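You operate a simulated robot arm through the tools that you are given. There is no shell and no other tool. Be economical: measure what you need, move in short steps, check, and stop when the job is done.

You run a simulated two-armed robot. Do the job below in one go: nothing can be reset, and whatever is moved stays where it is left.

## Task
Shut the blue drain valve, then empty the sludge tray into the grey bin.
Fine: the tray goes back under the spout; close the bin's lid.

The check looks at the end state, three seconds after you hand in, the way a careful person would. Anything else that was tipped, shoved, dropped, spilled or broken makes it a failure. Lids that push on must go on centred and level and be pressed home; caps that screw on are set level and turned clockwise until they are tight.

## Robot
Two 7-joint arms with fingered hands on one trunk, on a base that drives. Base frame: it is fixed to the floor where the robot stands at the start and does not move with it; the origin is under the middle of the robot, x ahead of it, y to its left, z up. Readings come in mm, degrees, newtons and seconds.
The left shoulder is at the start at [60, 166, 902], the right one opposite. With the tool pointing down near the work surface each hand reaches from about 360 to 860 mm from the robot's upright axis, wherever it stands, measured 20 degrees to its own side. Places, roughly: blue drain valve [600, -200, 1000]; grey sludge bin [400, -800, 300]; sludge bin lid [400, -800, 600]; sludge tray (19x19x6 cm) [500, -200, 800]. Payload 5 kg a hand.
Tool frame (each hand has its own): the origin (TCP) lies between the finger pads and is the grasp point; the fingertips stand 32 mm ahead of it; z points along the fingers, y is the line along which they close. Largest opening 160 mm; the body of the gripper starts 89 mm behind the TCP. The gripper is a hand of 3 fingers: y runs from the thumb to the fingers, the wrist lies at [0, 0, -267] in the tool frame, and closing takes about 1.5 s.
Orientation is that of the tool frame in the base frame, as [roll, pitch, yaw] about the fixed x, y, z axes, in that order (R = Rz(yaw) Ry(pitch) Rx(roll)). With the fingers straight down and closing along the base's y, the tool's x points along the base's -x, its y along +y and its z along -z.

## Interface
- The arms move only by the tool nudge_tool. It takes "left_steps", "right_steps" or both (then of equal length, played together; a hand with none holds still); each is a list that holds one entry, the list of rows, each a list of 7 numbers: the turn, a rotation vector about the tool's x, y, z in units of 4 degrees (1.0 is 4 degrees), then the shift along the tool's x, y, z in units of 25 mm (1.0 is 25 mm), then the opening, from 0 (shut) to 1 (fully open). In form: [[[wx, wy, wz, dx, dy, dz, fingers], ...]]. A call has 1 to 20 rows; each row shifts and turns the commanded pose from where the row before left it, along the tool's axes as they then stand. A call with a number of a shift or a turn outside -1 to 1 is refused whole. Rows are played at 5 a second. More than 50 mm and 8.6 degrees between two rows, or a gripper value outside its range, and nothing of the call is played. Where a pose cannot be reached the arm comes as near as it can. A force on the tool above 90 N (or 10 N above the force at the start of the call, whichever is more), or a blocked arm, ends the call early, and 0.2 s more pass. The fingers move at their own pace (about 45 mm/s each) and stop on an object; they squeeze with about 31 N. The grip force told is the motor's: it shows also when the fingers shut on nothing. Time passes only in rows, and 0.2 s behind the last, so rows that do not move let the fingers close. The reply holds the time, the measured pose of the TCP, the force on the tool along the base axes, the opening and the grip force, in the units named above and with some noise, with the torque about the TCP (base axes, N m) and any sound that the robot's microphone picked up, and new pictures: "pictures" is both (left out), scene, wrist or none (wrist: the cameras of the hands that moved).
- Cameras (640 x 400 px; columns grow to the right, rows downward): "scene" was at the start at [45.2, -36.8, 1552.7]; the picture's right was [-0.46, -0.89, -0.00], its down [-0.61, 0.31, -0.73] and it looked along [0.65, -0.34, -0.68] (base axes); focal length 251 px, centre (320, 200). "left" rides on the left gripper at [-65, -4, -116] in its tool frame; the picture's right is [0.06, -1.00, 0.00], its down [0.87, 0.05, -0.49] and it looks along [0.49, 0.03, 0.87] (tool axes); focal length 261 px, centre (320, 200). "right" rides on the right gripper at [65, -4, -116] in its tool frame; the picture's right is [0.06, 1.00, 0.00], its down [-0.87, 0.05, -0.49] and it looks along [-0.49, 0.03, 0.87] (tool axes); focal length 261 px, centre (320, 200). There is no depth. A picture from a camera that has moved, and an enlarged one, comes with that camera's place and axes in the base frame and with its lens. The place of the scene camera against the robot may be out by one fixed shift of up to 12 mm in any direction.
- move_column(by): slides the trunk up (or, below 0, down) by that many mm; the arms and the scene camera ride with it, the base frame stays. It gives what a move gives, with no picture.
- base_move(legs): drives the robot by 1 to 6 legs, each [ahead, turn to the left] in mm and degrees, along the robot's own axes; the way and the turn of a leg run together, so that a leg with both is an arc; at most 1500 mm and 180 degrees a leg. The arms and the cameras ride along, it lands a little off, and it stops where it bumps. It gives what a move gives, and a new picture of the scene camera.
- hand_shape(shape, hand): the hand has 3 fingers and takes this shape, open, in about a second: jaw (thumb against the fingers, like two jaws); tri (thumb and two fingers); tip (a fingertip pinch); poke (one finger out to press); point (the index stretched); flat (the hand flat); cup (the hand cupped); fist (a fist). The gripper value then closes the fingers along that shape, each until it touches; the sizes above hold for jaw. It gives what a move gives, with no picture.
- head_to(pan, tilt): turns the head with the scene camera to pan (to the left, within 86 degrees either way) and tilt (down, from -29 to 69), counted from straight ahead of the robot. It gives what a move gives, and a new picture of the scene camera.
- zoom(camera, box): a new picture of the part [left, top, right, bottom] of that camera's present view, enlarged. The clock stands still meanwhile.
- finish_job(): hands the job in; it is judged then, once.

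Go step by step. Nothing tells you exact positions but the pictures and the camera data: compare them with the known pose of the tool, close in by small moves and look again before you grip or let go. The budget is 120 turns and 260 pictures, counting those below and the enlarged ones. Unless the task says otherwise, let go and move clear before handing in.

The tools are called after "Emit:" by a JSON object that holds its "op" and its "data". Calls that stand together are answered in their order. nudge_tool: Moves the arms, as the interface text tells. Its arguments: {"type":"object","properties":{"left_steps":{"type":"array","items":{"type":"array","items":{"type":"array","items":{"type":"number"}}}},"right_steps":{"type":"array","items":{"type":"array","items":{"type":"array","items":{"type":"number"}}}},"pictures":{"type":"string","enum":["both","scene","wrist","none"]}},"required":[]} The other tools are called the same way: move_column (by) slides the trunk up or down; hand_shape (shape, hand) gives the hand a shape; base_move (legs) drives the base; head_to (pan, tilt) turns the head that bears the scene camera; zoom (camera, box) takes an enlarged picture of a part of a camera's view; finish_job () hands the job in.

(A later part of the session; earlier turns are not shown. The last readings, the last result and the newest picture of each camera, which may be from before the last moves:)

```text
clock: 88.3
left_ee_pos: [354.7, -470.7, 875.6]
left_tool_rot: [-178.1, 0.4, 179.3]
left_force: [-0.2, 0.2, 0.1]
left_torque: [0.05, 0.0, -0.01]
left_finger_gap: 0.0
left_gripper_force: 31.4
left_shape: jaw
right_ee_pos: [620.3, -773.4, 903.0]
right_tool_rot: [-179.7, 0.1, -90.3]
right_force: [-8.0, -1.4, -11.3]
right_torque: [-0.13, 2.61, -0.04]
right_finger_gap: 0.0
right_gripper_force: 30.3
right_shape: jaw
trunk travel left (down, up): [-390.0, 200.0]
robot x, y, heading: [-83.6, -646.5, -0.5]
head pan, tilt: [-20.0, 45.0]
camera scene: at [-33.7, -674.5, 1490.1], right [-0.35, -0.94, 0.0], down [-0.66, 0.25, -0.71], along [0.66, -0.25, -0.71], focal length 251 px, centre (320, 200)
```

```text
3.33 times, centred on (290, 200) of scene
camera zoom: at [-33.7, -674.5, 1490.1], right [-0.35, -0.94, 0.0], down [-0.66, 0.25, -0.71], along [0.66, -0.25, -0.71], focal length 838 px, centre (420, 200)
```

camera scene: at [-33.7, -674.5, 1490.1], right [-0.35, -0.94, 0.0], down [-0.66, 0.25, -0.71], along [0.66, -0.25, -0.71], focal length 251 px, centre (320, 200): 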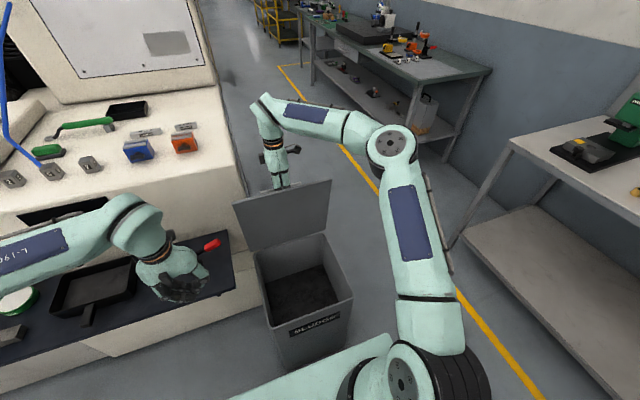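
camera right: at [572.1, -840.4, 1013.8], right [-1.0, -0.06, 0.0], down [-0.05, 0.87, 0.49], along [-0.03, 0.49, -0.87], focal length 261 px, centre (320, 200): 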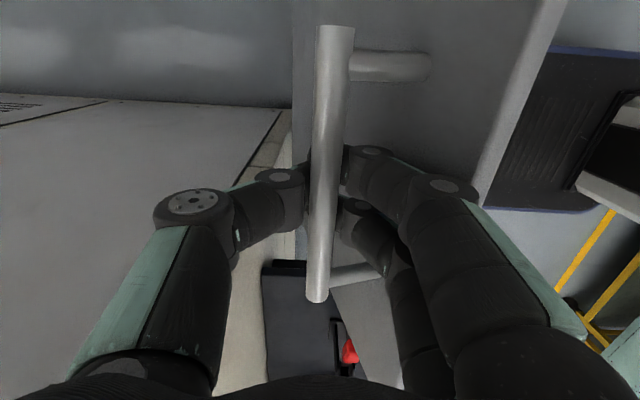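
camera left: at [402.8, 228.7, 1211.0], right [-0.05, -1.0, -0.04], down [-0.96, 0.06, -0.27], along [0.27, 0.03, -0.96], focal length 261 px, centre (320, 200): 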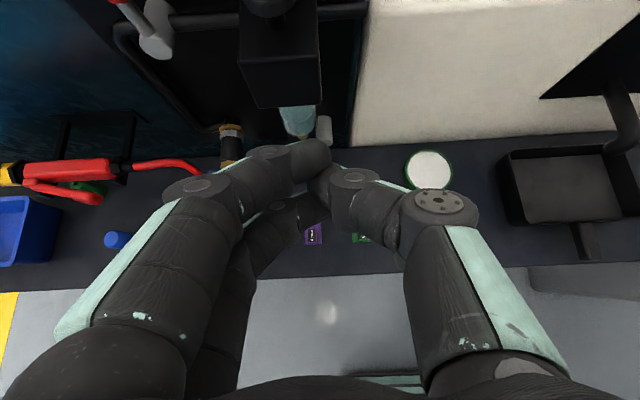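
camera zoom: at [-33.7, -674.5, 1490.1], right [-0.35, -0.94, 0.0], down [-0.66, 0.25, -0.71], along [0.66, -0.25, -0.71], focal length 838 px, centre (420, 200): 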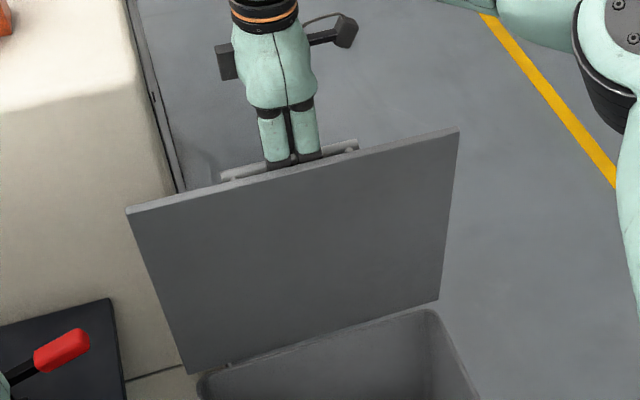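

About 83° now; another 35 mm brings it to about vertical, still clear of the bin's front.

Emit:
{"op": "base_move", "data": {"legs": [[35, 0]]}}

Emit:
{"op": "zoom", "data": {"camera": "scene", "box": [220, 140, 360, 260]}}

Emit:
{"op": "zoom", "data": {"camera": "right", "box": [160, 0, 640, 300]}}

```text
clock: 89.2
left_ee_pos: [390.0, -470.1, 874.2]
left_tool_rot: [-178.1, 0.4, 179.3]
left_force: [-0.4, 1.4, 0.0]
left_torque: [0.0, 0.03, -0.02]
left_finger_gap: 0.0
left_gripper_force: 30.7
left_shape: jaw
right_ee_pos: [655.8, -773.8, 899.3]
right_tool_rot: [180.0, 0.1, -90.3]
right_force: [-12.4, 0.8, -20.0]
right_torque: [0.0, 2.39, -0.15]
right_finger_gap: 0.4
right_gripper_force: 30.4
right_shape: jaw
trunk travel left (down, up): [-390.0, 200.0]
robot x, y, heading: [-49.6, -646.2, -0.7]
head pan, tilt: [-20.0, 45.0]
camera scene: at [1.7, -674.3, 1489.7], right [-0.35, -0.94, 0.0], down [-0.66, 0.25, -0.71], along [0.66, -0.25, -0.71], focal length 251 px, centre (320, 200)
```

scene: 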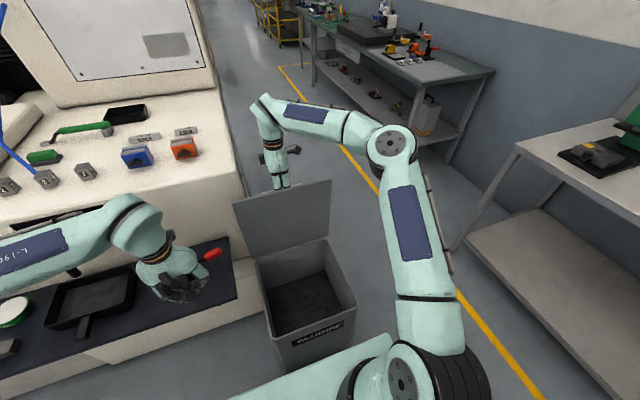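

```text
3.33 times, centred on (290, 200) of scene
camera zoom: at [1.7, -674.3, 1489.7], right [-0.35, -0.94, 0.0], down [-0.66, 0.25, -0.71], along [0.66, -0.25, -0.71], focal length 838 px, centre (420, 200)
```

zoom: 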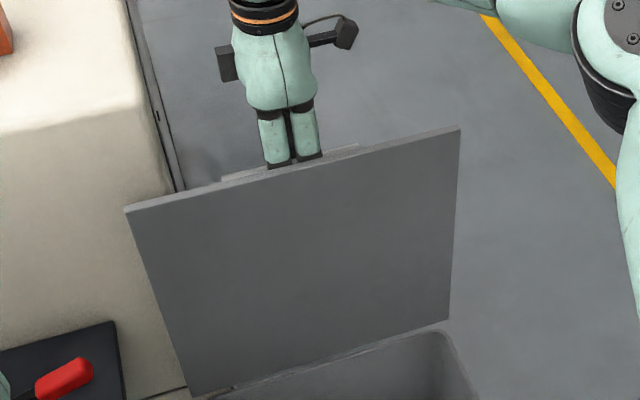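

```text
1.33 times, centred on (400, 150) of right
camera zoom: at [659.4, -839.9, 1016.6], right [-1.0, -0.06, 0.0], down [-0.05, 0.87, 0.49], along [-0.03, 0.49, -0.87], focal length 348 px, centre (213, 267)
```

zoom: 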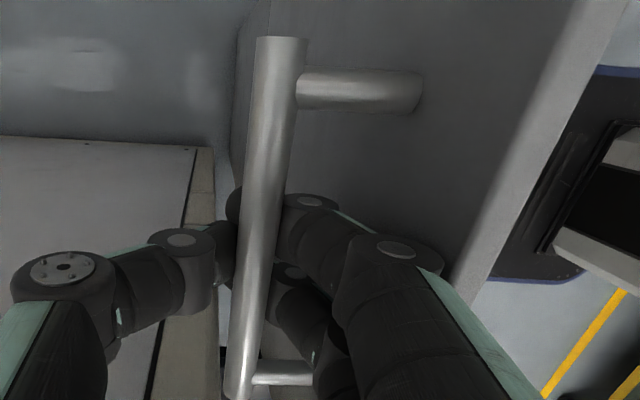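

Lid is at about 88°. A small further drive of 20 mm should take it past vertical; I'll check the force.

Emit:
{"op": "base_move", "data": {"legs": [[20, 0]]}}

Emit:
{"op": "zoom", "data": {"camera": "scene", "box": [220, 140, 360, 260]}}

```text
clock: 90.0
left_ee_pos: [409.4, -470.6, 874.1]
left_tool_rot: [-178.0, 0.4, 179.3]
left_force: [0.0, -0.6, -0.6]
left_torque: [-0.02, 0.02, 0.01]
left_finger_gap: 0.1
left_gripper_force: 31.1
left_shape: jaw
right_ee_pos: [674.4, -774.1, 898.7]
right_tool_rot: [179.7, 0.1, -90.3]
right_force: [-15.0, 2.7, -24.0]
right_torque: [-0.05, 2.3, -0.23]
right_finger_gap: 0.0
right_gripper_force: 30.9
right_shape: jaw
trunk travel left (down, up): [-390.0, 200.0]
robot x, y, heading: [-29.7, -651.8, -0.6]
head pan, tilt: [-20.0, 45.0]
camera scene: at [21.5, -674.5, 1489.6], right [-0.35, -0.94, 0.0], down [-0.66, 0.25, -0.71], along [0.66, -0.25, -0.71], focal length 251 px, centre (320, 200)
```

scene: 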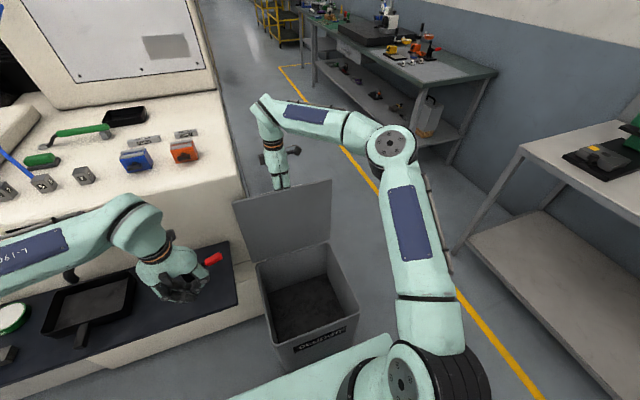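

```text
3.33 times, centred on (290, 200) of scene
camera zoom: at [21.5, -674.5, 1489.6], right [-0.35, -0.94, 0.0], down [-0.66, 0.25, -0.71], along [0.66, -0.25, -0.71], focal length 838 px, centre (420, 200)
```

zoom: 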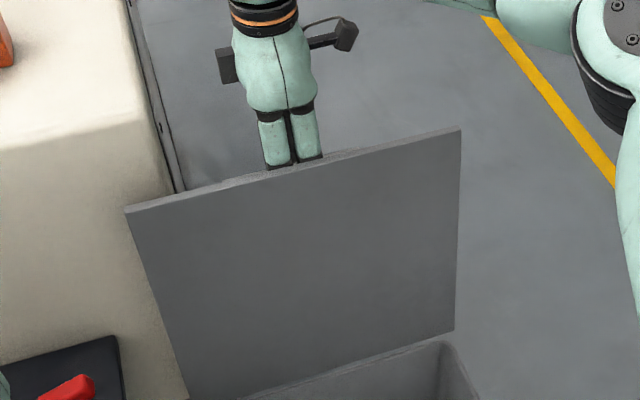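

The lid is just past vertical (~91°). Before pushing any further I'll check the gap between my base and the bin.

Emit:
{"op": "head_to", "data": {"pan": -20, "tilt": 69}}

Emit:
{"op": "zoom", "data": {"camera": "right", "box": [320, 0, 640, 200]}}

```text
clock: 90.9
left_ee_pos: [408.1, -470.6, 875.8]
left_tool_rot: [-178.0, 0.4, 179.3]
left_force: [0.5, -0.2, 0.2]
left_torque: [-0.01, 0.01, 0.01]
left_finger_gap: 0.0
left_gripper_force: 30.8
left_shape: jaw
right_ee_pos: [672.4, -773.1, 899.0]
right_tool_rot: [179.5, 0.1, -90.3]
right_force: [-15.1, -0.9, -10.5]
right_torque: [0.01, 2.75, 0.0]
right_finger_gap: 0.0
right_gripper_force: 31.2
right_shape: jaw
trunk travel left (down, up): [-390.0, 200.0]
robot x, y, heading: [-27.2, -650.1, -0.7]
head pan, tilt: [-20.0, 68.8]
camera scene: at [-3.3, -665.7, 1461.0], right [-0.35, -0.94, 0.0], down [-0.87, 0.33, -0.36], along [0.34, -0.13, -0.93], focal length 251 px, centre (320, 200)
```

scene: 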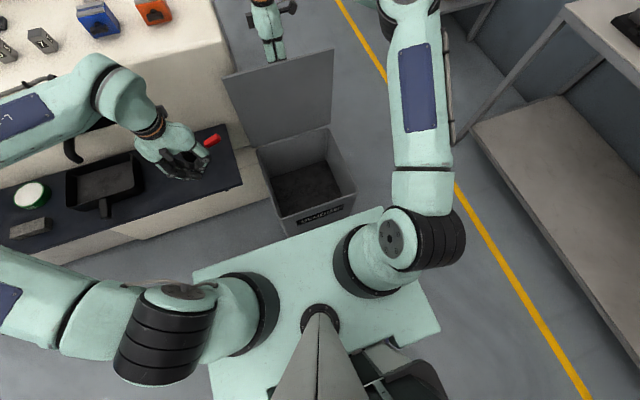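

```text
2.00 times, centred on (480, 100) of right
camera zoom: at [677.2, -839.8, 1014.4], right [-1.0, -0.06, 0.01], down [-0.04, 0.87, 0.49], along [-0.04, 0.49, -0.87], focal length 521 px, centre (0, 400)
```

zoom: 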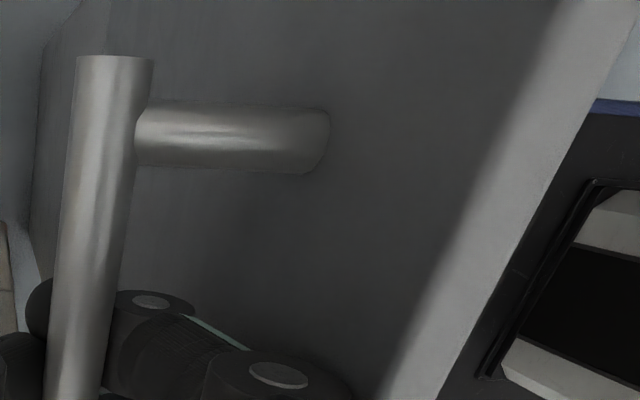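

The gap is too tight to go further. I'll open the fingers only slightly, so the bar is freed, and see whether the lid stays.

Emit:
{"op": "nudge_tool", "data": {"right_steps": [[[0, 0, 0, 0, 0, 0, 0.12], [0, 0, 0, 0, 0, 0, 0.15], [0, 0, 0, 0, 0, 0, 0.15]]], "pictures": "wrist"}}

Emit:
{"op": "zoom", "data": {"camera": "scene", "box": [210, 0, 370, 150]}}

```text
clock: 91.7
left_ee_pos: [410.3, -470.4, 875.4]
left_tool_rot: [-178.1, 0.3, 179.3]
left_force: [-0.5, 0.8, -0.1]
left_torque: [0.01, 0.0, -0.02]
left_finger_gap: 0.4
left_gripper_force: 30.8
left_shape: jaw
right_ee_pos: [675.1, -773.9, 898.8]
right_tool_rot: [179.7, 0.0, -90.3]
right_force: [0.1, 1.2, -19.4]
right_torque: [-0.02, -0.26, 0.0]
right_finger_gap: 22.7
right_gripper_force: 0.1
right_shape: jaw
trunk travel left (down, up): [-390.0, 200.0]
robot x, y, heading: [-27.3, -645.9, -0.6]
head pan, tilt: [-20.0, 68.8]
camera right: at [679.5, -839.9, 1014.4], right [-1.0, -0.06, 0.0], down [-0.05, 0.87, 0.49], along [-0.03, 0.49, -0.87], focal length 261 px, centre (320, 200)
```

right: 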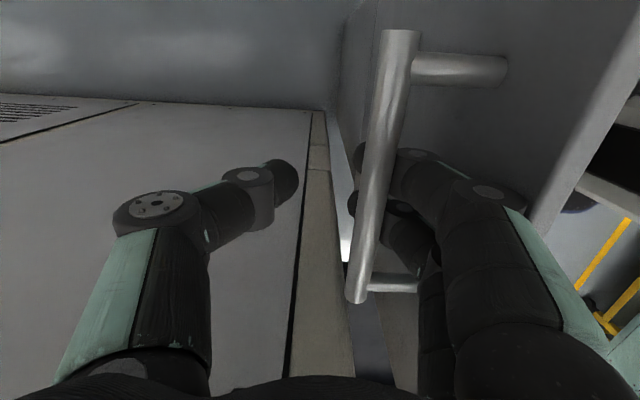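

```text
2.67 times, centred on (290, 75) of scene
camera zoom: at [-1.5, -665.6, 1460.9], right [-0.35, -0.94, 0.0], down [-0.87, 0.33, -0.36], along [0.34, -0.13, -0.93], focal length 670 px, centre (400, 533)
```

zoom: 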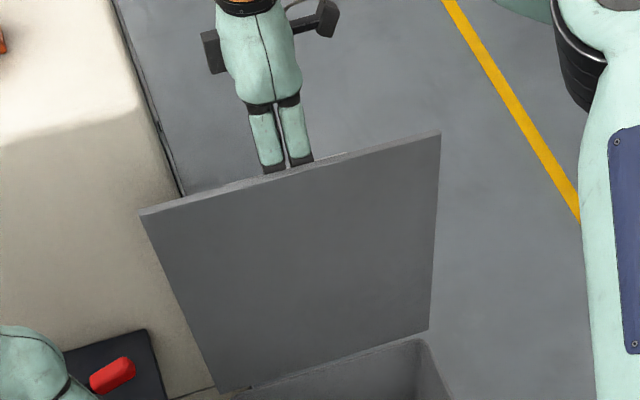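

The lid stays by itself with only the fingers loosely around the bar. I'll lift the hand out slowly.

Emit:
{"op": "nudge_tool", "data": {"right_steps": [[[0, 0, 0, 0, 0, -0.3, 0.2], [0, 0, 0, 0, 0, -0.4, 0.2]]], "pictures": "wrist"}}

```text
clock: 92.3
left_ee_pos: [409.8, -471.2, 875.2]
left_tool_rot: [-178.0, 0.3, 179.4]
left_force: [0.8, 0.3, -0.2]
left_torque: [0.02, 0.0, 0.0]
left_finger_gap: 0.1
left_gripper_force: 31.0
left_shape: jaw
right_ee_pos: [674.4, -772.9, 899.7]
right_tool_rot: [179.7, 0.0, -90.3]
right_force: [-1.4, -0.3, -18.5]
right_torque: [0.02, -0.53, 0.0]
right_finger_gap: 31.0
right_gripper_force: 0.0
right_shape: jaw
right hand out of reach, approached as far as the arm can: row 1, 2
trunk travel left (down, up): [-390.0, 200.0]
robot x, y, heading: [-27.7, -649.1, -1.0]
head pan, tilt: [-20.0, 68.8]
camera right: at [678.9, -840.0, 1014.4], right [-1.0, -0.06, 0.01], down [-0.05, 0.87, 0.49], along [-0.03, 0.49, -0.87], focal length 261 px, centre (320, 200)
```

right: 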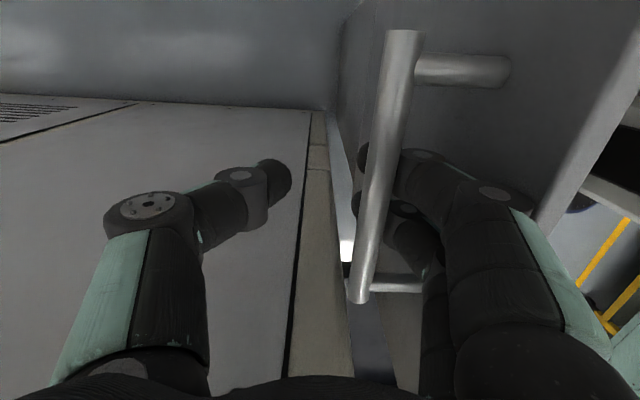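

The finger pair still hooks the bar and the arm is at its upper limit. I'll lower the hand in its slack and raise the trunk by the same amount, to gain freedom.

Emit:
{"op": "nudge_tool", "data": {"right_steps": [[[0, 0, 0, 0, 0, 0.5, 0.15], [0, 0, 0, 0, 0, 0.5, 0.15], [0, 0, 0, 0, 0, 0.5, 0.15]]], "pictures": "wrist"}}

```text
clock: 93.1
left_ee_pos: [409.5, -470.3, 874.6]
left_tool_rot: [-178.1, 0.4, 179.3]
left_force: [0.3, 0.2, -0.2]
left_torque: [0.01, 0.04, 0.01]
left_finger_gap: 0.0
left_gripper_force: 30.6
left_shape: jaw
right_ee_pos: [674.2, -772.9, 863.4]
right_tool_rot: [179.8, 0.2, -90.3]
right_force: [0.7, -0.2, 0.0]
right_torque: [0.03, -0.02, 0.0]
right_finger_gap: 24.3
right_gripper_force: 0.1
right_shape: jaw
trunk travel left (down, up): [-390.0, 200.0]
robot x, y, heading: [-25.3, -647.1, -0.5]
head pan, tilt: [-20.0, 68.8]
camera right: at [677.9, -839.0, 978.2], right [-1.0, -0.06, 0.0], down [-0.05, 0.87, 0.49], along [-0.03, 0.49, -0.87], focal length 261 px, centre (320, 200)
```

right: 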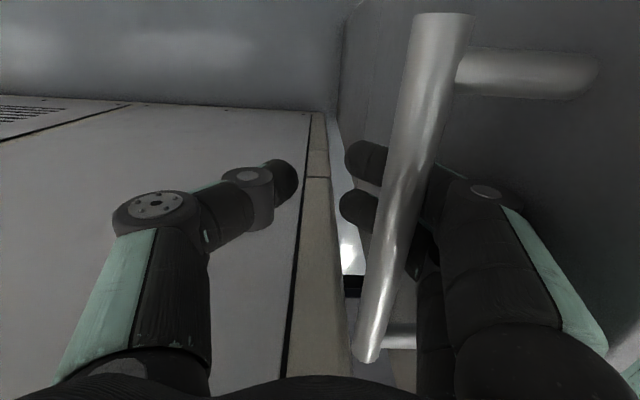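

Free now. Raising the trunk 35, then lowering the hand 35, and again.

Emit:
{"op": "move_column", "data": {"by": 33}}

Emit:
{"op": "nudge_tool", "data": {"right_steps": [[[0, 0, 0, 0, 0, 0.5, 0.15], [0, 0, 0, 0, 0, 0.5, 0.15], [0, 0, 0, 0, 0, 0.4, 0.15]]], "pictures": "none"}}

Emit:
{"op": "move_column", "data": {"by": 35}}

Emit:
{"op": "nudge_tool", "data": {"right_steps": [[[0, 0, 0, 0, 0, 0.5, 0.15], [0, 0, 0, 0, 0, 0.5, 0.15], [0, 0, 0, 0, 0, 0.4, 0.15]]], "pictures": "wrist"}}

```text
clock: 93.8
left_ee_pos: [408.1, -469.8, 907.9]
left_tool_rot: [-178.1, 0.4, 179.2]
left_force: [-0.5, 0.0, 0.1]
left_torque: [-0.01, -0.03, 0.01]
left_finger_gap: 0.2
left_gripper_force: 30.6
left_shape: jaw
right_ee_pos: [672.6, -773.8, 894.6]
right_tool_rot: [179.7, 0.0, -90.2]
right_force: [-2.4, 0.4, -7.0]
right_torque: [0.0, -0.21, 0.01]
right_finger_gap: 24.4
right_gripper_force: 0.0
right_shape: jaw
trunk travel left (down, up): [-423.0, 167.0]
robot x, y, heading: [-29.0, -649.2, -0.6]
head pan, tilt: [-20.0, 68.8]
```

```text
clock: 94.6
left_ee_pos: [409.4, -470.5, 908.9]
left_tool_rot: [-178.1, 0.4, 179.3]
left_force: [-0.1, 0.7, 0.4]
left_torque: [0.01, -0.01, 0.0]
left_finger_gap: 0.0
left_gripper_force: 31.1
left_shape: jaw
right_ee_pos: [672.9, -773.4, 861.6]
right_tool_rot: [179.7, 0.0, -90.3]
right_force: [-0.4, 0.0, 0.0]
right_torque: [-0.01, 0.04, 0.0]
right_finger_gap: 24.0
right_gripper_force: 0.0
right_shape: jaw
trunk travel left (down, up): [-423.0, 167.0]
robot x, y, heading: [-24.8, -648.1, -0.5]
head pan, tilt: [-20.0, 68.8]
```

```text
clock: 95.4
left_ee_pos: [408.4, -470.6, 942.7]
left_tool_rot: [-178.2, 0.4, 179.3]
left_force: [1.0, -0.6, -0.2]
left_torque: [0.01, -0.01, 0.01]
left_finger_gap: 0.0
left_gripper_force: 31.0
left_shape: jaw
right_ee_pos: [673.7, -772.0, 894.8]
right_tool_rot: [179.6, 0.0, -90.3]
right_force: [-1.9, 0.6, -7.7]
right_torque: [0.0, -0.19, -0.02]
right_finger_gap: 24.7
right_gripper_force: 0.0
right_shape: jaw
trunk travel left (down, up): [-458.0, 132.0]
robot x, y, heading: [-28.9, -646.8, -0.6]
head pan, tilt: [-20.0, 68.8]
```

```text
clock: 96.2
left_ee_pos: [408.8, -469.2, 943.3]
left_tool_rot: [-178.1, 0.4, 179.2]
left_force: [-0.6, -0.9, 0.4]
left_torque: [0.0, 0.01, 0.01]
left_finger_gap: 0.1
left_gripper_force: 31.1
left_shape: jaw
right_ee_pos: [672.0, -772.0, 860.9]
right_tool_rot: [179.7, 0.1, -90.3]
right_force: [0.3, 0.2, -0.2]
right_torque: [-0.03, -0.02, 0.02]
right_finger_gap: 24.1
right_gripper_force: 0.0
right_shape: jaw
trunk travel left (down, up): [-458.0, 132.0]
robot x, y, heading: [-26.7, -646.6, -0.6]
head pan, tilt: [-20.0, 68.8]
camera right: at [678.0, -839.2, 975.7], right [-1.0, -0.06, 0.0], down [-0.05, 0.87, 0.49], along [-0.03, 0.49, -0.87], focal length 261 px, centre (320, 200)
```

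right: 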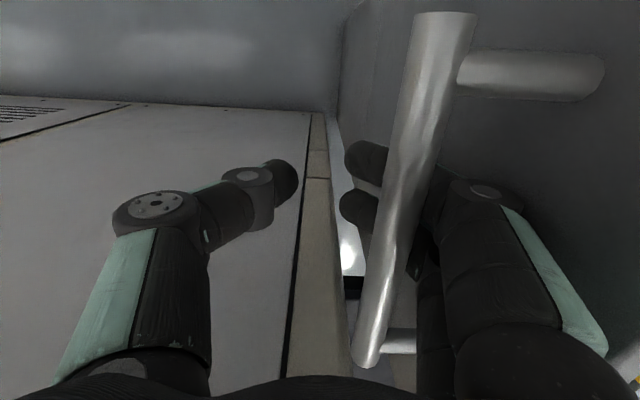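

Now I'll push the bar further over (+x) with the arm, in small steps.

Emit:
{"op": "nudge_tool", "data": {"right_steps": [[[0, 0, 0, 0, -0.5, -0.2, 0.15], [0, 0, 0, 0, -0.5, -0.2, 0.15], [0, 0, 0, 0, -0.5, 0, 0.15], [0, 0, 0, 0, -0.5, 0, 0.15]]], "pictures": "wrist"}}

Emit:
{"op": "zoom", "data": {"camera": "scene", "box": [210, 0, 370, 150]}}

```text
clock: 97.2
left_ee_pos: [408.9, -470.5, 943.1]
left_tool_rot: [-178.1, 0.4, 179.2]
left_force: [1.0, -0.2, -0.3]
left_torque: [0.02, -0.02, -0.04]
left_finger_gap: 0.0
left_gripper_force: 31.2
left_shape: jaw
right_ee_pos: [710.2, -772.6, 869.1]
right_tool_rot: [179.7, 0.1, -90.3]
right_force: [-10.9, 2.8, -10.3]
right_torque: [-0.05, -0.69, -0.11]
right_finger_gap: 26.4
right_gripper_force: 0.1
right_shape: jaw
right hand out of reach, approached as far as the arm can: row 4
trunk travel left (down, up): [-458.0, 132.0]
robot x, y, heading: [-26.6, -651.0, -0.5]
head pan, tilt: [-20.0, 68.8]
camera right: at [714.9, -839.1, 985.0], right [-1.0, -0.06, 0.01], down [-0.05, 0.87, 0.49], along [-0.03, 0.49, -0.87], focal length 261 px, centre (320, 200)
```

right: 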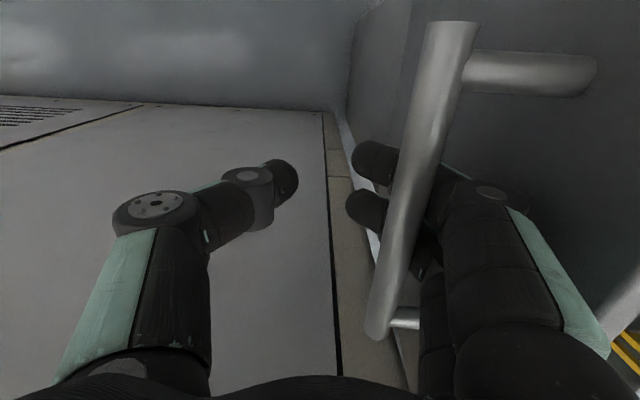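

```text
2.67 times, centred on (290, 75) of scene
camera zoom: at [-3.0, -665.5, 1528.9], right [-0.35, -0.94, 0.0], down [-0.87, 0.33, -0.36], along [0.34, -0.13, -0.93], focal length 670 px, centre (400, 533)
```

zoom: 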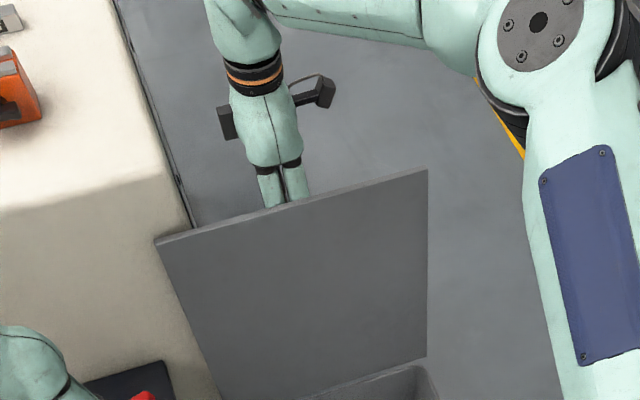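

Lid is now a few degrees past vertical. I'll open the fingers step by step; the finger pair would still catch the bar if it fell back.

Emit:
{"op": "nudge_tool", "data": {"right_steps": [[[0, 0, 0, 0, 0, -0.2, 0.2], [0, 0, 0, 0, 0, -0.2, 0.25], [0, 0, 0, 0, 0, 0, 0.3], [0, 0, 0, 0, 0, 0, 0.3]]], "pictures": "wrist"}}

Emit:
{"op": "zoom", "data": {"camera": "scene", "box": [210, 0, 370, 150]}}

```text
clock: 98.2
left_ee_pos: [407.9, -470.8, 942.1]
left_tool_rot: [-178.1, 0.3, 179.3]
left_force: [0.0, -0.7, -0.1]
left_torque: [-0.02, 0.0, -0.02]
left_finger_gap: 0.0
left_gripper_force: 30.8
left_shape: jaw
right_ee_pos: [711.1, -773.9, 875.7]
right_tool_rot: [179.7, 0.1, -90.4]
right_force: [-0.4, -0.4, 0.3]
right_torque: [0.05, -0.01, 0.03]
right_finger_gap: 47.7
right_gripper_force: 0.1
right_shape: jaw
right hand out of reach, approached as far as the arm can: row 2
trunk travel left (down, up): [-458.0, 132.0]
robot x, y, heading: [-26.8, -645.1, -0.6]
head pan, tilt: [-20.0, 68.8]
camera right: at [715.6, -839.5, 991.9], right [-1.0, -0.06, 0.0], down [-0.05, 0.87, 0.49], along [-0.03, 0.49, -0.87], focal length 261 px, centre (320, 200)
```

right: 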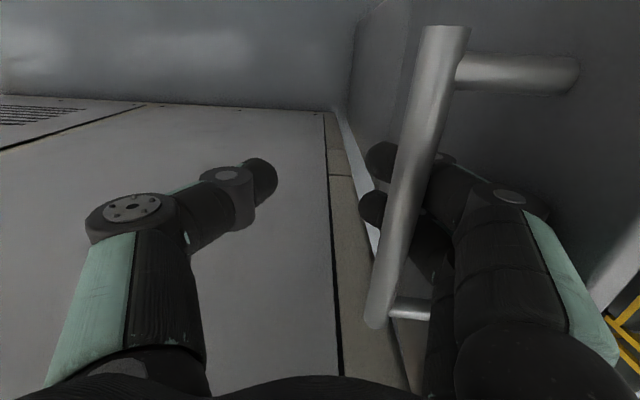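

```text
2.67 times, centred on (290, 75) of scene
camera zoom: at [-2.9, -665.4, 1529.1], right [-0.35, -0.94, 0.0], down [-0.87, 0.33, -0.36], along [0.34, -0.13, -0.93], focal length 670 px, centre (400, 533)
```

zoom: 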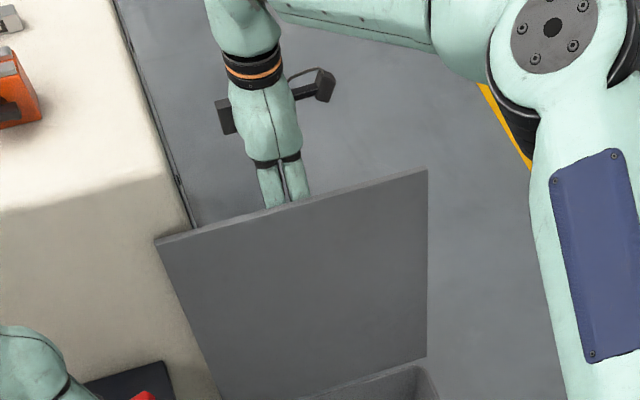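

No force and the lid didn't move. Opening further.

Emit:
{"op": "nudge_tool", "data": {"right_steps": [[[0, 0, 0, 0, 0, 0, 0.4], [0, 0, 0, 0, 0, 0, 0.5], [0, 0, 0, 0, 0, 0, 0.55], [0, 0, 0, 0, 0, 0, 0.55]]], "pictures": "wrist"}}

Emit:
{"op": "zoom", "data": {"camera": "scene", "box": [210, 0, 370, 150]}}

```text
clock: 99.2
left_ee_pos: [409.3, -470.8, 942.7]
left_tool_rot: [-178.0, 0.4, 179.4]
left_force: [0.1, 1.1, 0.5]
left_torque: [-0.01, -0.04, -0.01]
left_finger_gap: 0.0
left_gripper_force: 31.1
left_shape: jaw
right_ee_pos: [710.6, -772.5, 875.5]
right_tool_rot: [179.7, 0.1, -90.4]
right_force: [1.4, 0.4, -0.9]
right_torque: [0.04, 0.01, 0.03]
right_finger_gap: 86.5
right_gripper_force: 0.0
right_shape: jaw
trunk travel left (down, up): [-458.0, 132.0]
robot x, y, heading: [-27.0, -647.7, -0.7]
head pan, tilt: [-20.0, 68.8]
camera right: at [715.4, -839.5, 991.2], right [-1.0, -0.06, 0.0], down [-0.05, 0.87, 0.49], along [-0.03, 0.49, -0.87], focal length 261 px, centre (320, 200)
```

right: 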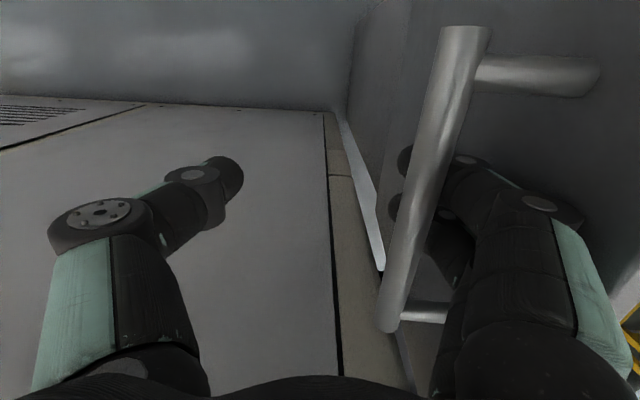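

```text
2.67 times, centred on (290, 75) of scene
camera zoom: at [-2.7, -665.4, 1529.1], right [-0.35, -0.94, 0.0], down [-0.87, 0.33, -0.36], along [0.34, -0.13, -0.93], focal length 670 px, centre (400, 533)
```

zoom: 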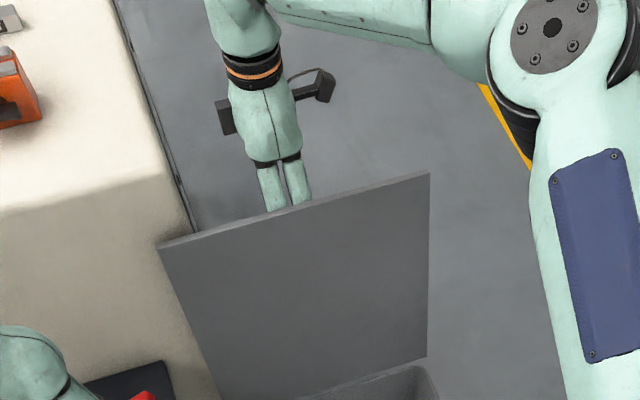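

Only the tips still overlap the bar a little; the sloped fingers will push the bar toward open as they rise. Raising via the trunk.

Emit:
{"op": "move_column", "data": {"by": 20}}

Emit:
{"op": "zoom", "data": {"camera": "right", "box": [240, 0, 640, 300]}}

```text
clock: 99.9
left_ee_pos: [409.2, -470.6, 963.6]
left_tool_rot: [-178.1, 0.3, 179.2]
left_force: [0.5, -0.1, -0.9]
left_torque: [0.0, 0.0, 0.01]
left_finger_gap: 0.1
left_gripper_force: 30.9
left_shape: jaw
right_ee_pos: [710.6, -772.4, 895.7]
right_tool_rot: [179.7, 0.1, -90.4]
right_force: [1.2, 0.0, 0.0]
right_torque: [0.01, 0.12, 0.03]
right_finger_gap: 87.1
right_gripper_force: 0.1
right_shape: jaw
trunk travel left (down, up): [-478.0, 112.0]
robot x, y, heading: [-29.8, -649.1, -0.7]
head pan, tilt: [-20.0, 68.8]
```

```text
1.33 times, centred on (440, 150) of right
camera zoom: at [715.4, -839.4, 1011.4], right [-1.0, -0.06, 0.0], down [-0.05, 0.87, 0.49], along [-0.03, 0.49, -0.87], focal length 348 px, centre (160, 267)
```

zoom: 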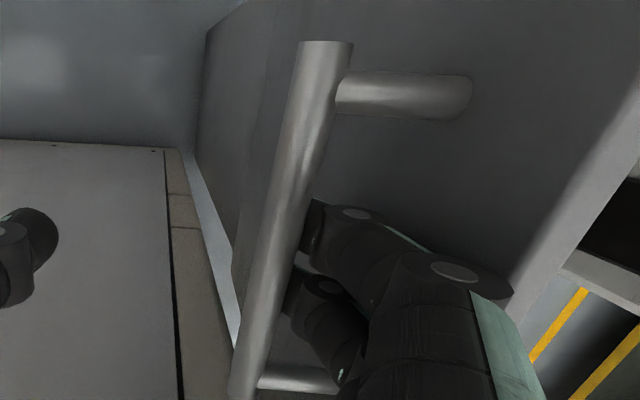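

The tips are clear on the lid side of the bar. Raising the trunk the rest of the way.

Emit:
{"op": "move_column", "data": {"by": 112}}

Emit:
{"op": "head_to", "data": {"pan": -20, "tilt": 55}}

```text
clock: 101.3
left_ee_pos: [409.2, -469.6, 1075.7]
left_tool_rot: [-178.1, 0.4, 179.3]
left_force: [0.2, 0.6, -0.6]
left_torque: [-0.02, 0.02, 0.01]
left_finger_gap: 0.0
left_gripper_force: 31.2
left_shape: jaw
right_ee_pos: [711.0, -774.1, 1008.4]
right_tool_rot: [179.7, 0.0, -90.4]
right_force: [-0.7, -0.9, -1.1]
right_torque: [-0.01, 0.04, -0.01]
right_finger_gap: 88.3
right_gripper_force: 0.0
right_shape: jaw
trunk travel left (down, up): [-590.0, 0.0]
robot x, y, heading: [-27.3, -647.8, -0.8]
head pan, tilt: [-20.0, 68.8]
```

```text
clock: 102.1
left_ee_pos: [409.0, -469.8, 1075.4]
left_tool_rot: [-178.0, 0.5, 179.3]
left_force: [1.0, -0.8, -0.8]
left_torque: [-0.01, -0.02, -0.01]
left_finger_gap: 0.0
left_gripper_force: 30.9
left_shape: jaw
right_ee_pos: [711.7, -772.9, 1008.3]
right_tool_rot: [179.9, 0.0, -90.5]
right_force: [0.0, 0.0, 0.3]
right_torque: [0.03, 0.0, 0.01]
right_finger_gap: 87.9
right_gripper_force: 0.1
right_shape: jaw
trunk travel left (down, up): [-590.0, 0.0]
robot x, y, heading: [-30.9, -647.3, -0.8]
head pan, tilt: [-20.0, 55.0]
camera scene: at [12.1, -671.0, 1676.4], right [-0.35, -0.94, 0.0], down [-0.77, 0.29, -0.57], along [0.54, -0.2, -0.82], focal length 251 px, centre (320, 200)
```

scene: 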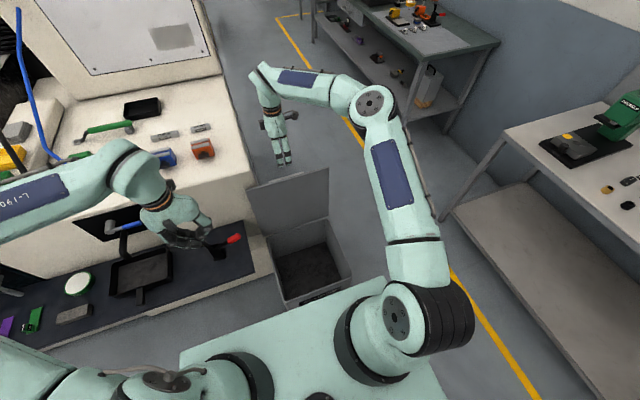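

The lid stands open on its own. I'll drive back straight so the hand passes over the lid's edge, then turn the hand back to close along y and tuck it in.

Emit:
{"op": "base_move", "data": {"legs": [[-270, 0]]}}

Emit:
{"op": "nudge_tool", "data": {"right_steps": [[[0, 0, 1, 0, 0, 0, 0.5], [0, 0, 1, 0, 0, 0, 0.5], [0, 0, 1, 0, 0, 0, 0.5], [0, 0, 1, 0, 0, 0, 0.5], [0, 0, 1, 0, 0, 0, 0.5], [0, 0, 1, 0, 0, 0, 0.5], [0, 0, 1, 0, 0, 0, 0.5], [0, 0, 1, 0, 0, 0, 0.5], [0, 0, 1, 0, 0, 0, 0.5], [0, 0, 1, 0, 0, 0, 0.5], [0, 0, 1, 0, 0, 0, 0.5], [0, 0, 1, 0, 0, 0, 0.5], [0, 0, 1, 0, 0, 0, 0.5], [0, 0, 1, 0, 0, 0, 0.5], [0, 0, 1, 0, 0, 0, 0.5], [0, 0, 1, 0, 0, 0, 0.5], [0, 0, 1, 0, 0, 0, 0.5], [0, 0, 1, 0, 0, 0, 0.5], [0, 0, 1, 0, 0, 0, 0.5], [0, 0, 1, 0, 0, 0, 0.5]]], "pictures": "none"}}

Emit:
{"op": "nudge_tool", "data": {"right_steps": [[[0, 0, 1, 0, 0, 0, 0.5], [0, 0, 1, 0, 0, 0, 0.5], [0, 0, 0.4, 0.5, 0, 0, 0.5], [0, 0, 0, 0.9, 0, 0, 0.5], [0, 0, 0, 0.9, 0, 0, 0.5], [0, 0, 0, 0.9, 0, 0, 0.5], [0, 0, 0, 0.9, 0, 0, 0.5], [0, 0, 0, 0.9, 0, 0, 0.5], [0, 0, 0, 0.9, 0, 0, 0.5], [0, 0, 0, 0.9, 0, 0, 0.5]]], "pictures": "scene"}}

```text
clock: 104.0
left_ee_pos: [136.0, -468.6, 1075.5]
left_tool_rot: [-178.1, 0.6, 179.1]
left_force: [0.0, 0.9, 0.5]
left_torque: [-0.03, -0.02, 0.0]
left_finger_gap: 0.0
left_gripper_force: 30.8
left_shape: jaw
right_ee_pos: [437.2, -772.4, 1008.4]
right_tool_rot: [179.9, 0.1, -90.4]
right_force: [-0.5, 0.3, -0.4]
right_torque: [0.04, -0.02, -0.01]
right_finger_gap: 88.1
right_gripper_force: 0.1
right_shape: jaw
trunk travel left (down, up): [-590.0, 0.0]
robot x, y, heading: [-300.3, -645.5, -0.6]
head pan, tilt: [-20.0, 55.0]
camera scene: at [-261.1, -668.1, 1676.6], right [-0.35, -0.94, 0.0], down [-0.77, 0.29, -0.57], along [0.54, -0.2, -0.82], focal length 251 px, centre (320, 200)
```

scene: 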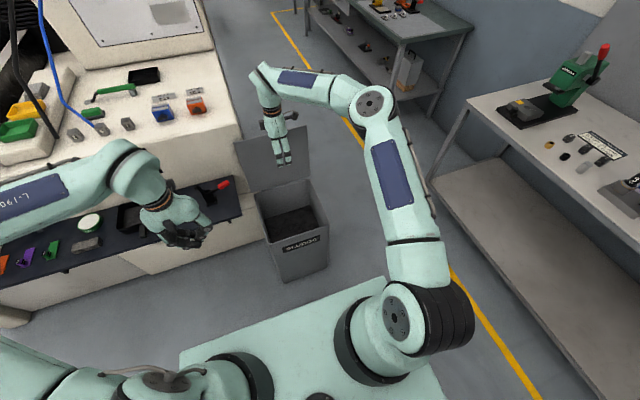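

```text
clock: 108.2
left_ee_pos: [136.7, -468.2, 1073.7]
left_tool_rot: [-178.1, 0.4, 179.1]
left_force: [-0.7, -0.2, 1.0]
left_torque: [-0.02, -0.01, -0.04]
left_finger_gap: 0.3
left_gripper_force: 30.4
left_shape: jaw
right_ee_pos: [438.0, -771.3, 1007.8]
right_tool_rot: [180.0, -0.2, -170.6]
right_force: [0.2, 0.3, -0.1]
right_torque: [0.01, 0.01, -0.02]
right_finger_gap: 80.4
right_gripper_force: 0.1
right_shape: jaw
trunk travel left (down, up): [-590.0, 0.0]
robot x, y, heading: [-297.8, -643.0, -0.7]
head pan, tilt: [-20.0, 55.0]
```

```text
clock: 110.4
left_ee_pos: [137.6, -467.4, 1074.6]
left_tool_rot: [-178.1, 0.4, 179.2]
left_force: [0.3, -0.2, -0.8]
left_torque: [-0.01, -0.03, 0.01]
left_finger_gap: 0.0
left_gripper_force: 30.9
left_shape: jaw
right_ee_pos: [268.2, -772.0, 1008.6]
right_tool_rot: [180.0, -0.2, 179.8]
right_force: [-0.6, 0.5, 1.2]
right_torque: [0.0, 0.03, 0.01]
right_finger_gap: 80.7
right_gripper_force: 0.0
right_shape: jaw
trunk travel left (down, up): [-590.0, 0.0]
robot x, y, heading: [-297.8, -645.7, -0.5]
head pan, tilt: [-20.0, 55.0]
camera scene: at [-260.3, -668.2, 1676.5], right [-0.35, -0.94, 0.0], down [-0.77, 0.29, -0.57], along [0.54, -0.2, -0.82], focal length 251 px, centre (320, 200)
```

scene: 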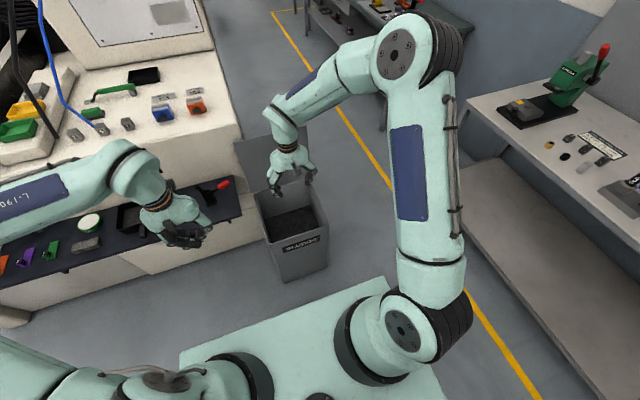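

Before taking the tray, I'll rehearse the pouring roll (hand tipping to point left) in free air to be sure the arm can do it.

Emit:
{"op": "nudge_tool", "data": {"right_steps": [[[-1, 0, 0, 0, 0, 0, 0.5], [-1, 0, 0, 0, 0, 0, 0.5], [-1, 0, 0, 0, 0, 0, 0.5], [-1, 0, 0, 0, 0, 0, 0.5], [-1, 0, 0, 0, 0, 0, 0.5], [-1, 0, 0, 0, 0, 0, 0.5], [-1, 0, 0, 0, 0, 0, 0.5], [-1, 0, 0, 0, 0, 0, 0.5], [-1, 0, 0, 0, 0, 0, 0.5], [-1, 0, 0, 0, 0, 0, 0.5], [-1, 0, 0, 0, 0, 0, 0.5], [-1, 0, 0, 0, 0, 0, 0.5], [-1, 0, 0, 0, 0, 0, 0.5], [-1, 0, 0, 0, 0, 0, 0.5], [-1, 0, 0, 0, 0, 0, 0.5], [-1, 0, 0, 0, 0, 0, 0.5], [-1, 0, 0, 0, 0, 0, 0.5], [-1, 0, 0, 0, 0, 0, 0.5]]], "pictures": "scene"}}

```text
clock: 114.2
left_ee_pos: [138.0, -468.7, 1075.6]
left_tool_rot: [-178.1, 0.4, 179.2]
left_force: [0.3, 0.2, 0.0]
left_torque: [0.05, 0.01, -0.03]
left_finger_gap: 0.0
left_gripper_force: 31.0
left_shape: jaw
right_ee_pos: [268.8, -771.7, 1009.9]
right_tool_rot: [107.9, -0.2, 179.9]
right_force: [0.0, 1.1, -0.1]
right_torque: [0.02, -0.01, 0.0]
right_finger_gap: 80.9
right_gripper_force: 0.0
right_shape: jaw
trunk travel left (down, up): [-590.0, 0.0]
robot x, y, heading: [-299.2, -644.9, -0.6]
head pan, tilt: [-20.0, 55.0]
camera scene: at [-259.6, -668.7, 1676.5], right [-0.35, -0.94, 0.0], down [-0.77, 0.29, -0.57], along [0.54, -0.2, -0.82], focal length 251 px, centre (320, 200)
```

scene: 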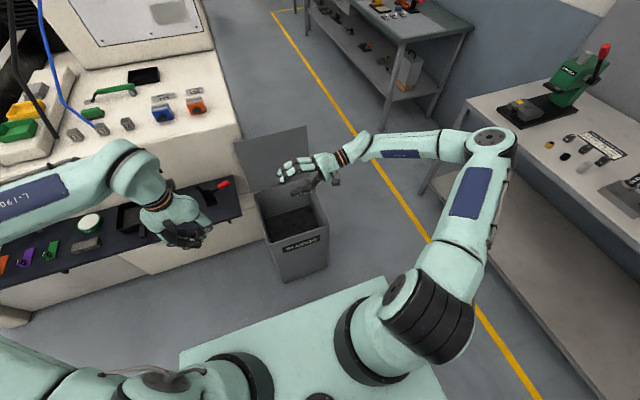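

Works smoothly to 72°. Continuing another 60° to see the limit.

Emit:
{"op": "nudge_tool", "data": {"right_steps": [[[-1, 0, 0, 0, 0, 0, 0.5], [-1, 0, 0, 0, 0, 0, 0.5], [-1, 0, 0, 0, 0, 0, 0.5], [-1, 0, 0, 0, 0, 0, 0.5], [-1, 0, 0, 0, 0, 0, 0.5], [-1, 0, 0, 0, 0, 0, 0.5], [-1, 0, 0, 0, 0, 0, 0.5], [-1, 0, 0, 0, 0, 0, 0.5], [-1, 0, 0, 0, 0, 0, 0.5], [-1, 0, 0, 0, 0, 0, 0.5], [-1, 0, 0, 0, 0, 0, 0.5], [-1, 0, 0, 0, 0, 0, 0.5], [-1, 0, 0, 0, 0, 0, 0.5], [-1, 0, 0, 0, 0, 0, 0.5]]], "pictures": "scene"}}

```text
clock: 117.2
left_ee_pos: [137.2, -468.1, 1074.2]
left_tool_rot: [-178.2, 0.4, 179.3]
left_force: [0.1, 0.4, 0.9]
left_torque: [-0.02, -0.02, -0.01]
left_finger_gap: 0.0
left_gripper_force: 30.6
left_shape: jaw
right_ee_pos: [269.8, -773.1, 1009.5]
right_tool_rot: [52.0, -0.2, 179.9]
right_force: [0.3, -0.4, -1.4]
right_torque: [0.02, 0.0, -0.02]
right_finger_gap: 81.2
right_gripper_force: 0.0
right_shape: jaw
trunk travel left (down, up): [-590.0, 0.0]
robot x, y, heading: [-300.1, -644.0, -0.6]
head pan, tilt: [-20.0, 55.0]
camera scene: at [-259.5, -668.1, 1676.5], right [-0.35, -0.94, 0.0], down [-0.77, 0.29, -0.57], along [0.54, -0.2, -0.82], focal length 251 px, centre (320, 200)
```

scene: 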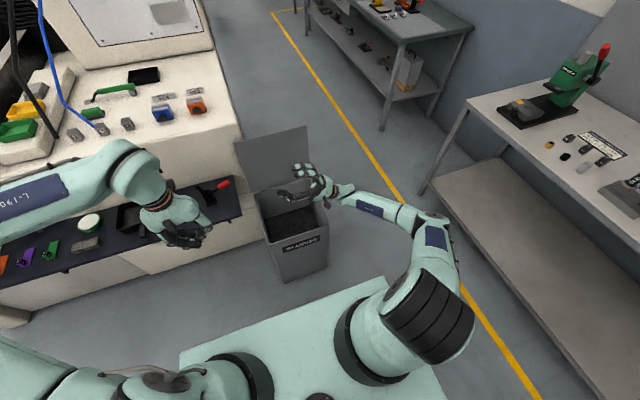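

The full 128° roll works. I'll reverse it exactly.

Emit:
{"op": "nudge_tool", "data": {"right_steps": [[[1, 0, 0, 0, 0, 0, 0.5], [1, 0, 0, 0, 0, 0, 0.5], [1, 0, 0, 0, 0, 0, 0.5], [1, 0, 0, 0, 0, 0, 0.5], [1, 0, 0, 0, 0, 0, 0.5], [1, 0, 0, 0, 0, 0, 0.5], [1, 0, 0, 0, 0, 0, 0.5], [1, 0, 0, 0, 0, 0, 0.5], [1, 0, 0, 0, 0, 0, 0.5], [1, 0, 0, 0, 0, 0, 0.5], [1, 0, 0, 0, 0, 0, 0.5], [1, 0, 0, 0, 0, 0, 0.5], [1, 0, 0, 0, 0, 0, 0.5], [1, 0, 0, 0, 0, 0, 0.5], [1, 0, 0, 0, 0, 0, 0.5], [1, 0, 0, 0, 0, 0, 0.5], [1, 0, 0, 0, 0, 0, 0.5], [1, 0, 0, 0, 0, 0, 0.5], [1, 0, 0, 0, 0, 0, 0.5], [1, 0, 0, 0, 0, 0, 0.5]]], "pictures": "none"}}

Emit:
{"op": "nudge_tool", "data": {"right_steps": [[[1, 0, 0, 0, 0, 0, 0.5], [1, 0, 0, 0, 0, 0, 0.5], [1, 0, 0, 0, 0, 0, 0.5], [1, 0, 0, 0, 0, 0, 0.5], [1, 0, 0, 0, 0, 0, 0.5], [1, 0, 0, 0, 0, 0, 0.5], [1, 0, 0, 0, 0, 0, 0.5], [1, 0, 0, 0, 0, 0, 0.5], [1, 0, 0, 0, 0, 0, 0.5], [1, 0, 0, 0, 0, 0, 0.5], [1, 0, 0, 0, 0, 0, 0.5], [1, 0, 0, 0, 0, 0, 0.5]]], "pictures": "none"}}

Emit:
{"op": "base_move", "data": {"legs": [[0, 90.6], [640, 0], [0, -90], [230, 0]]}}

Emit:
{"op": "head_to", "data": {"pan": -10, "tilt": 50}}

```text
clock: 121.4
left_ee_pos: [137.6, -467.1, 1074.6]
left_tool_rot: [-178.1, 0.4, 179.3]
left_force: [-1.0, -0.8, 0.1]
left_torque: [0.02, -0.02, -0.01]
left_finger_gap: 0.0
left_gripper_force: 30.8
left_shape: jaw
right_ee_pos: [268.9, -772.1, 1008.6]
right_tool_rot: [132.1, -0.3, 179.9]
right_force: [0.4, 1.0, 0.4]
right_torque: [0.01, 0.03, 0.01]
right_finger_gap: 80.4
right_gripper_force: 0.0
right_shape: jaw
trunk travel left (down, up): [-590.0, 0.0]
robot x, y, heading: [-296.1, -643.3, -0.8]
head pan, tilt: [-20.0, 55.0]
```

```text
clock: 124.0
left_ee_pos: [138.3, -467.2, 1074.3]
left_tool_rot: [-178.0, 0.4, 179.2]
left_force: [-0.1, -0.6, 0.1]
left_torque: [-0.02, 0.0, 0.01]
left_finger_gap: 0.0
left_gripper_force: 31.4
left_shape: jaw
right_ee_pos: [269.1, -772.4, 1008.6]
right_tool_rot: [-180.0, -0.2, 179.9]
right_force: [0.4, 0.4, 1.2]
right_torque: [-0.02, -0.02, -0.01]
right_finger_gap: 80.8
right_gripper_force: 0.0
right_shape: jaw
trunk travel left (down, up): [-590.0, 0.0]
robot x, y, heading: [-302.6, -647.7, -0.8]
head pan, tilt: [-20.0, 55.0]
```

```text
clock: 136.8
left_ee_pos: [375.2, 164.5, 1074.9]
left_tool_rot: [-178.1, 0.3, 179.2]
left_force: [0.5, 0.1, -0.1]
left_torque: [0.01, 0.06, -0.02]
left_finger_gap: 0.0
left_gripper_force: 31.4
left_shape: jaw
right_ee_pos: [506.5, -140.8, 1006.8]
right_tool_rot: [-180.0, -0.3, -180.0]
right_force: [-0.8, -0.3, -0.6]
right_torque: [-0.04, 0.03, -0.01]
right_finger_gap: 80.6
right_gripper_force: 0.1
right_shape: jaw
trunk travel left (down, up): [-590.0, 0.0]
robot x, y, heading: [-60.6, -12.2, -0.6]
head pan, tilt: [-20.0, 55.0]
camera scene: at [-20.4, -36.6, 1676.4], right [-0.35, -0.94, 0.0], down [-0.77, 0.29, -0.57], along [0.54, -0.2, -0.82], focal length 251 px, centre (320, 200)
```

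scene: 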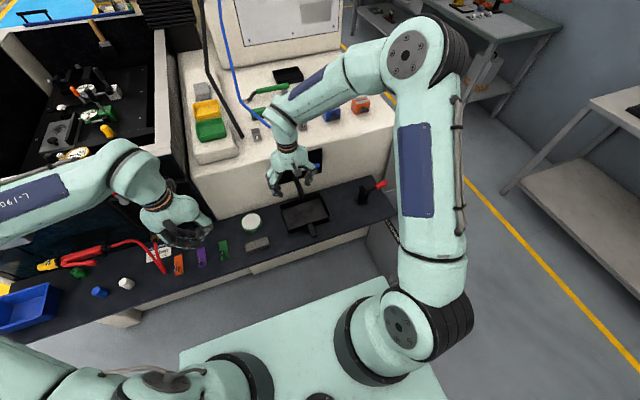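

```text
clock: 137.5
left_ee_pos: [374.3, 163.3, 1074.3]
left_tool_rot: [-178.1, 0.4, 179.2]
left_force: [-0.4, -0.8, -0.4]
left_torque: [-0.01, -0.01, 0.01]
left_finger_gap: 0.0
left_gripper_force: 31.3
left_shape: jaw
right_ee_pos: [507.2, -140.4, 1008.8]
right_tool_rot: [180.0, -0.2, -179.9]
right_force: [0.0, 0.1, -0.9]
right_torque: [0.03, 0.02, -0.01]
right_finger_gap: 80.7
right_gripper_force: 0.1
right_shape: jaw
trunk travel left (down, up): [-590.0, 0.0]
robot x, y, heading: [-63.1, -13.2, -0.7]
head pan, tilt: [-10.0, 50.0]
camera scene: at [-14.0, -25.5, 1683.0], right [-0.18, -0.98, 0.0], down [-0.75, 0.14, -0.64], along [0.63, -0.12, -0.77], focal length 251 px, centre (320, 200)
```

scene: 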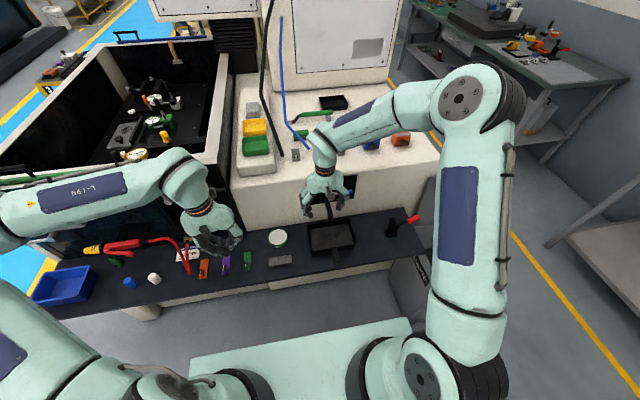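

I'm back at the tray. I'll place the right hand above the tray handle and look with the wrist camera.

Emit:
{"op": "nudge_tool", "data": {"right_steps": [[[0, 0, 0, 0.8, -0.3, 0, 0.4], [0, 0, 0, 0.8, -0.3, 0, 0.4], [0, 0, 0, 0.8, -0.3, 0, 0.4], [0, 0, 0, 0.8, -0.3, 0.8, 0.4], [0, 0, 0, 0, 0, 1, 0.4], [0, 0, 0, 0, 0, 1, 0.4]]], "pictures": "wrist"}}

Emit:
{"op": "zoom", "data": {"camera": "scene", "box": [260, 180, 400, 280]}}

```text
clock: 138.9
left_ee_pos: [375.1, 164.0, 1074.5]
left_tool_rot: [-178.2, 0.3, 179.2]
left_force: [-0.1, 0.0, -0.7]
left_torque: [-0.02, 0.02, 0.03]
left_finger_gap: 0.1
left_gripper_force: 30.9
left_shape: jaw
right_ee_pos: [425.4, -169.3, 939.9]
right_tool_rot: [179.9, -0.1, -180.0]
right_force: [0.8, 0.2, 0.2]
right_torque: [0.03, 0.01, 0.0]
right_finger_gap: 64.9
right_gripper_force: 0.0
right_shape: jaw
trunk travel left (down, up): [-590.0, 0.0]
robot x, y, heading: [-62.2, -10.9, -0.6]
head pan, tilt: [-10.0, 50.0]
camera right: at [361.3, -174.3, 1054.7], right [-0.06, 1.0, 0.0], down [0.87, 0.05, 0.49], along [0.49, 0.03, -0.87], focal length 261 px, centre (320, 200)
```

right: 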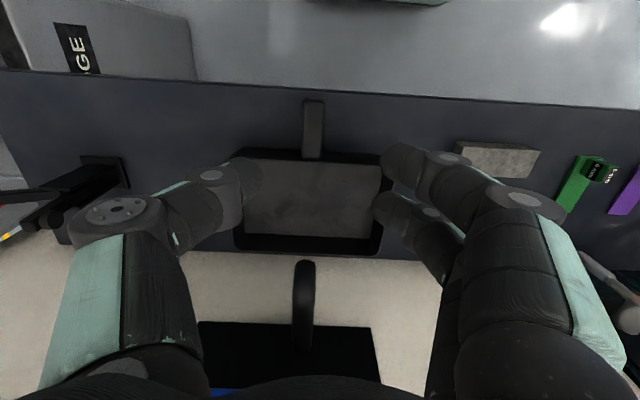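

```text
4.00 times, centred on (330, 230) of scene
camera zoom: at [-13.5, -25.4, 1683.0], right [-0.18, -0.98, 0.0], down [-0.75, 0.14, -0.64], along [0.63, -0.12, -0.77], focal length 1006 px, centre (280, 80)
```

zoom: 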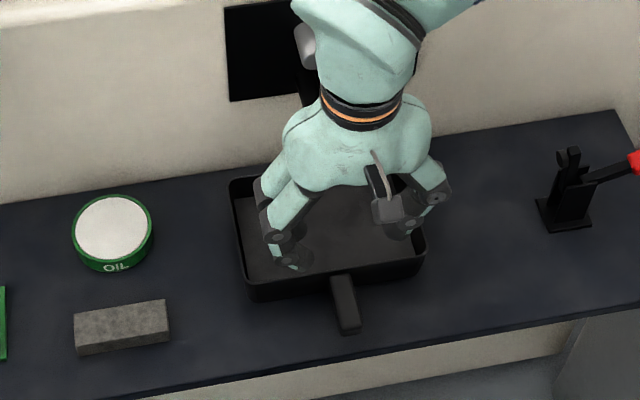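

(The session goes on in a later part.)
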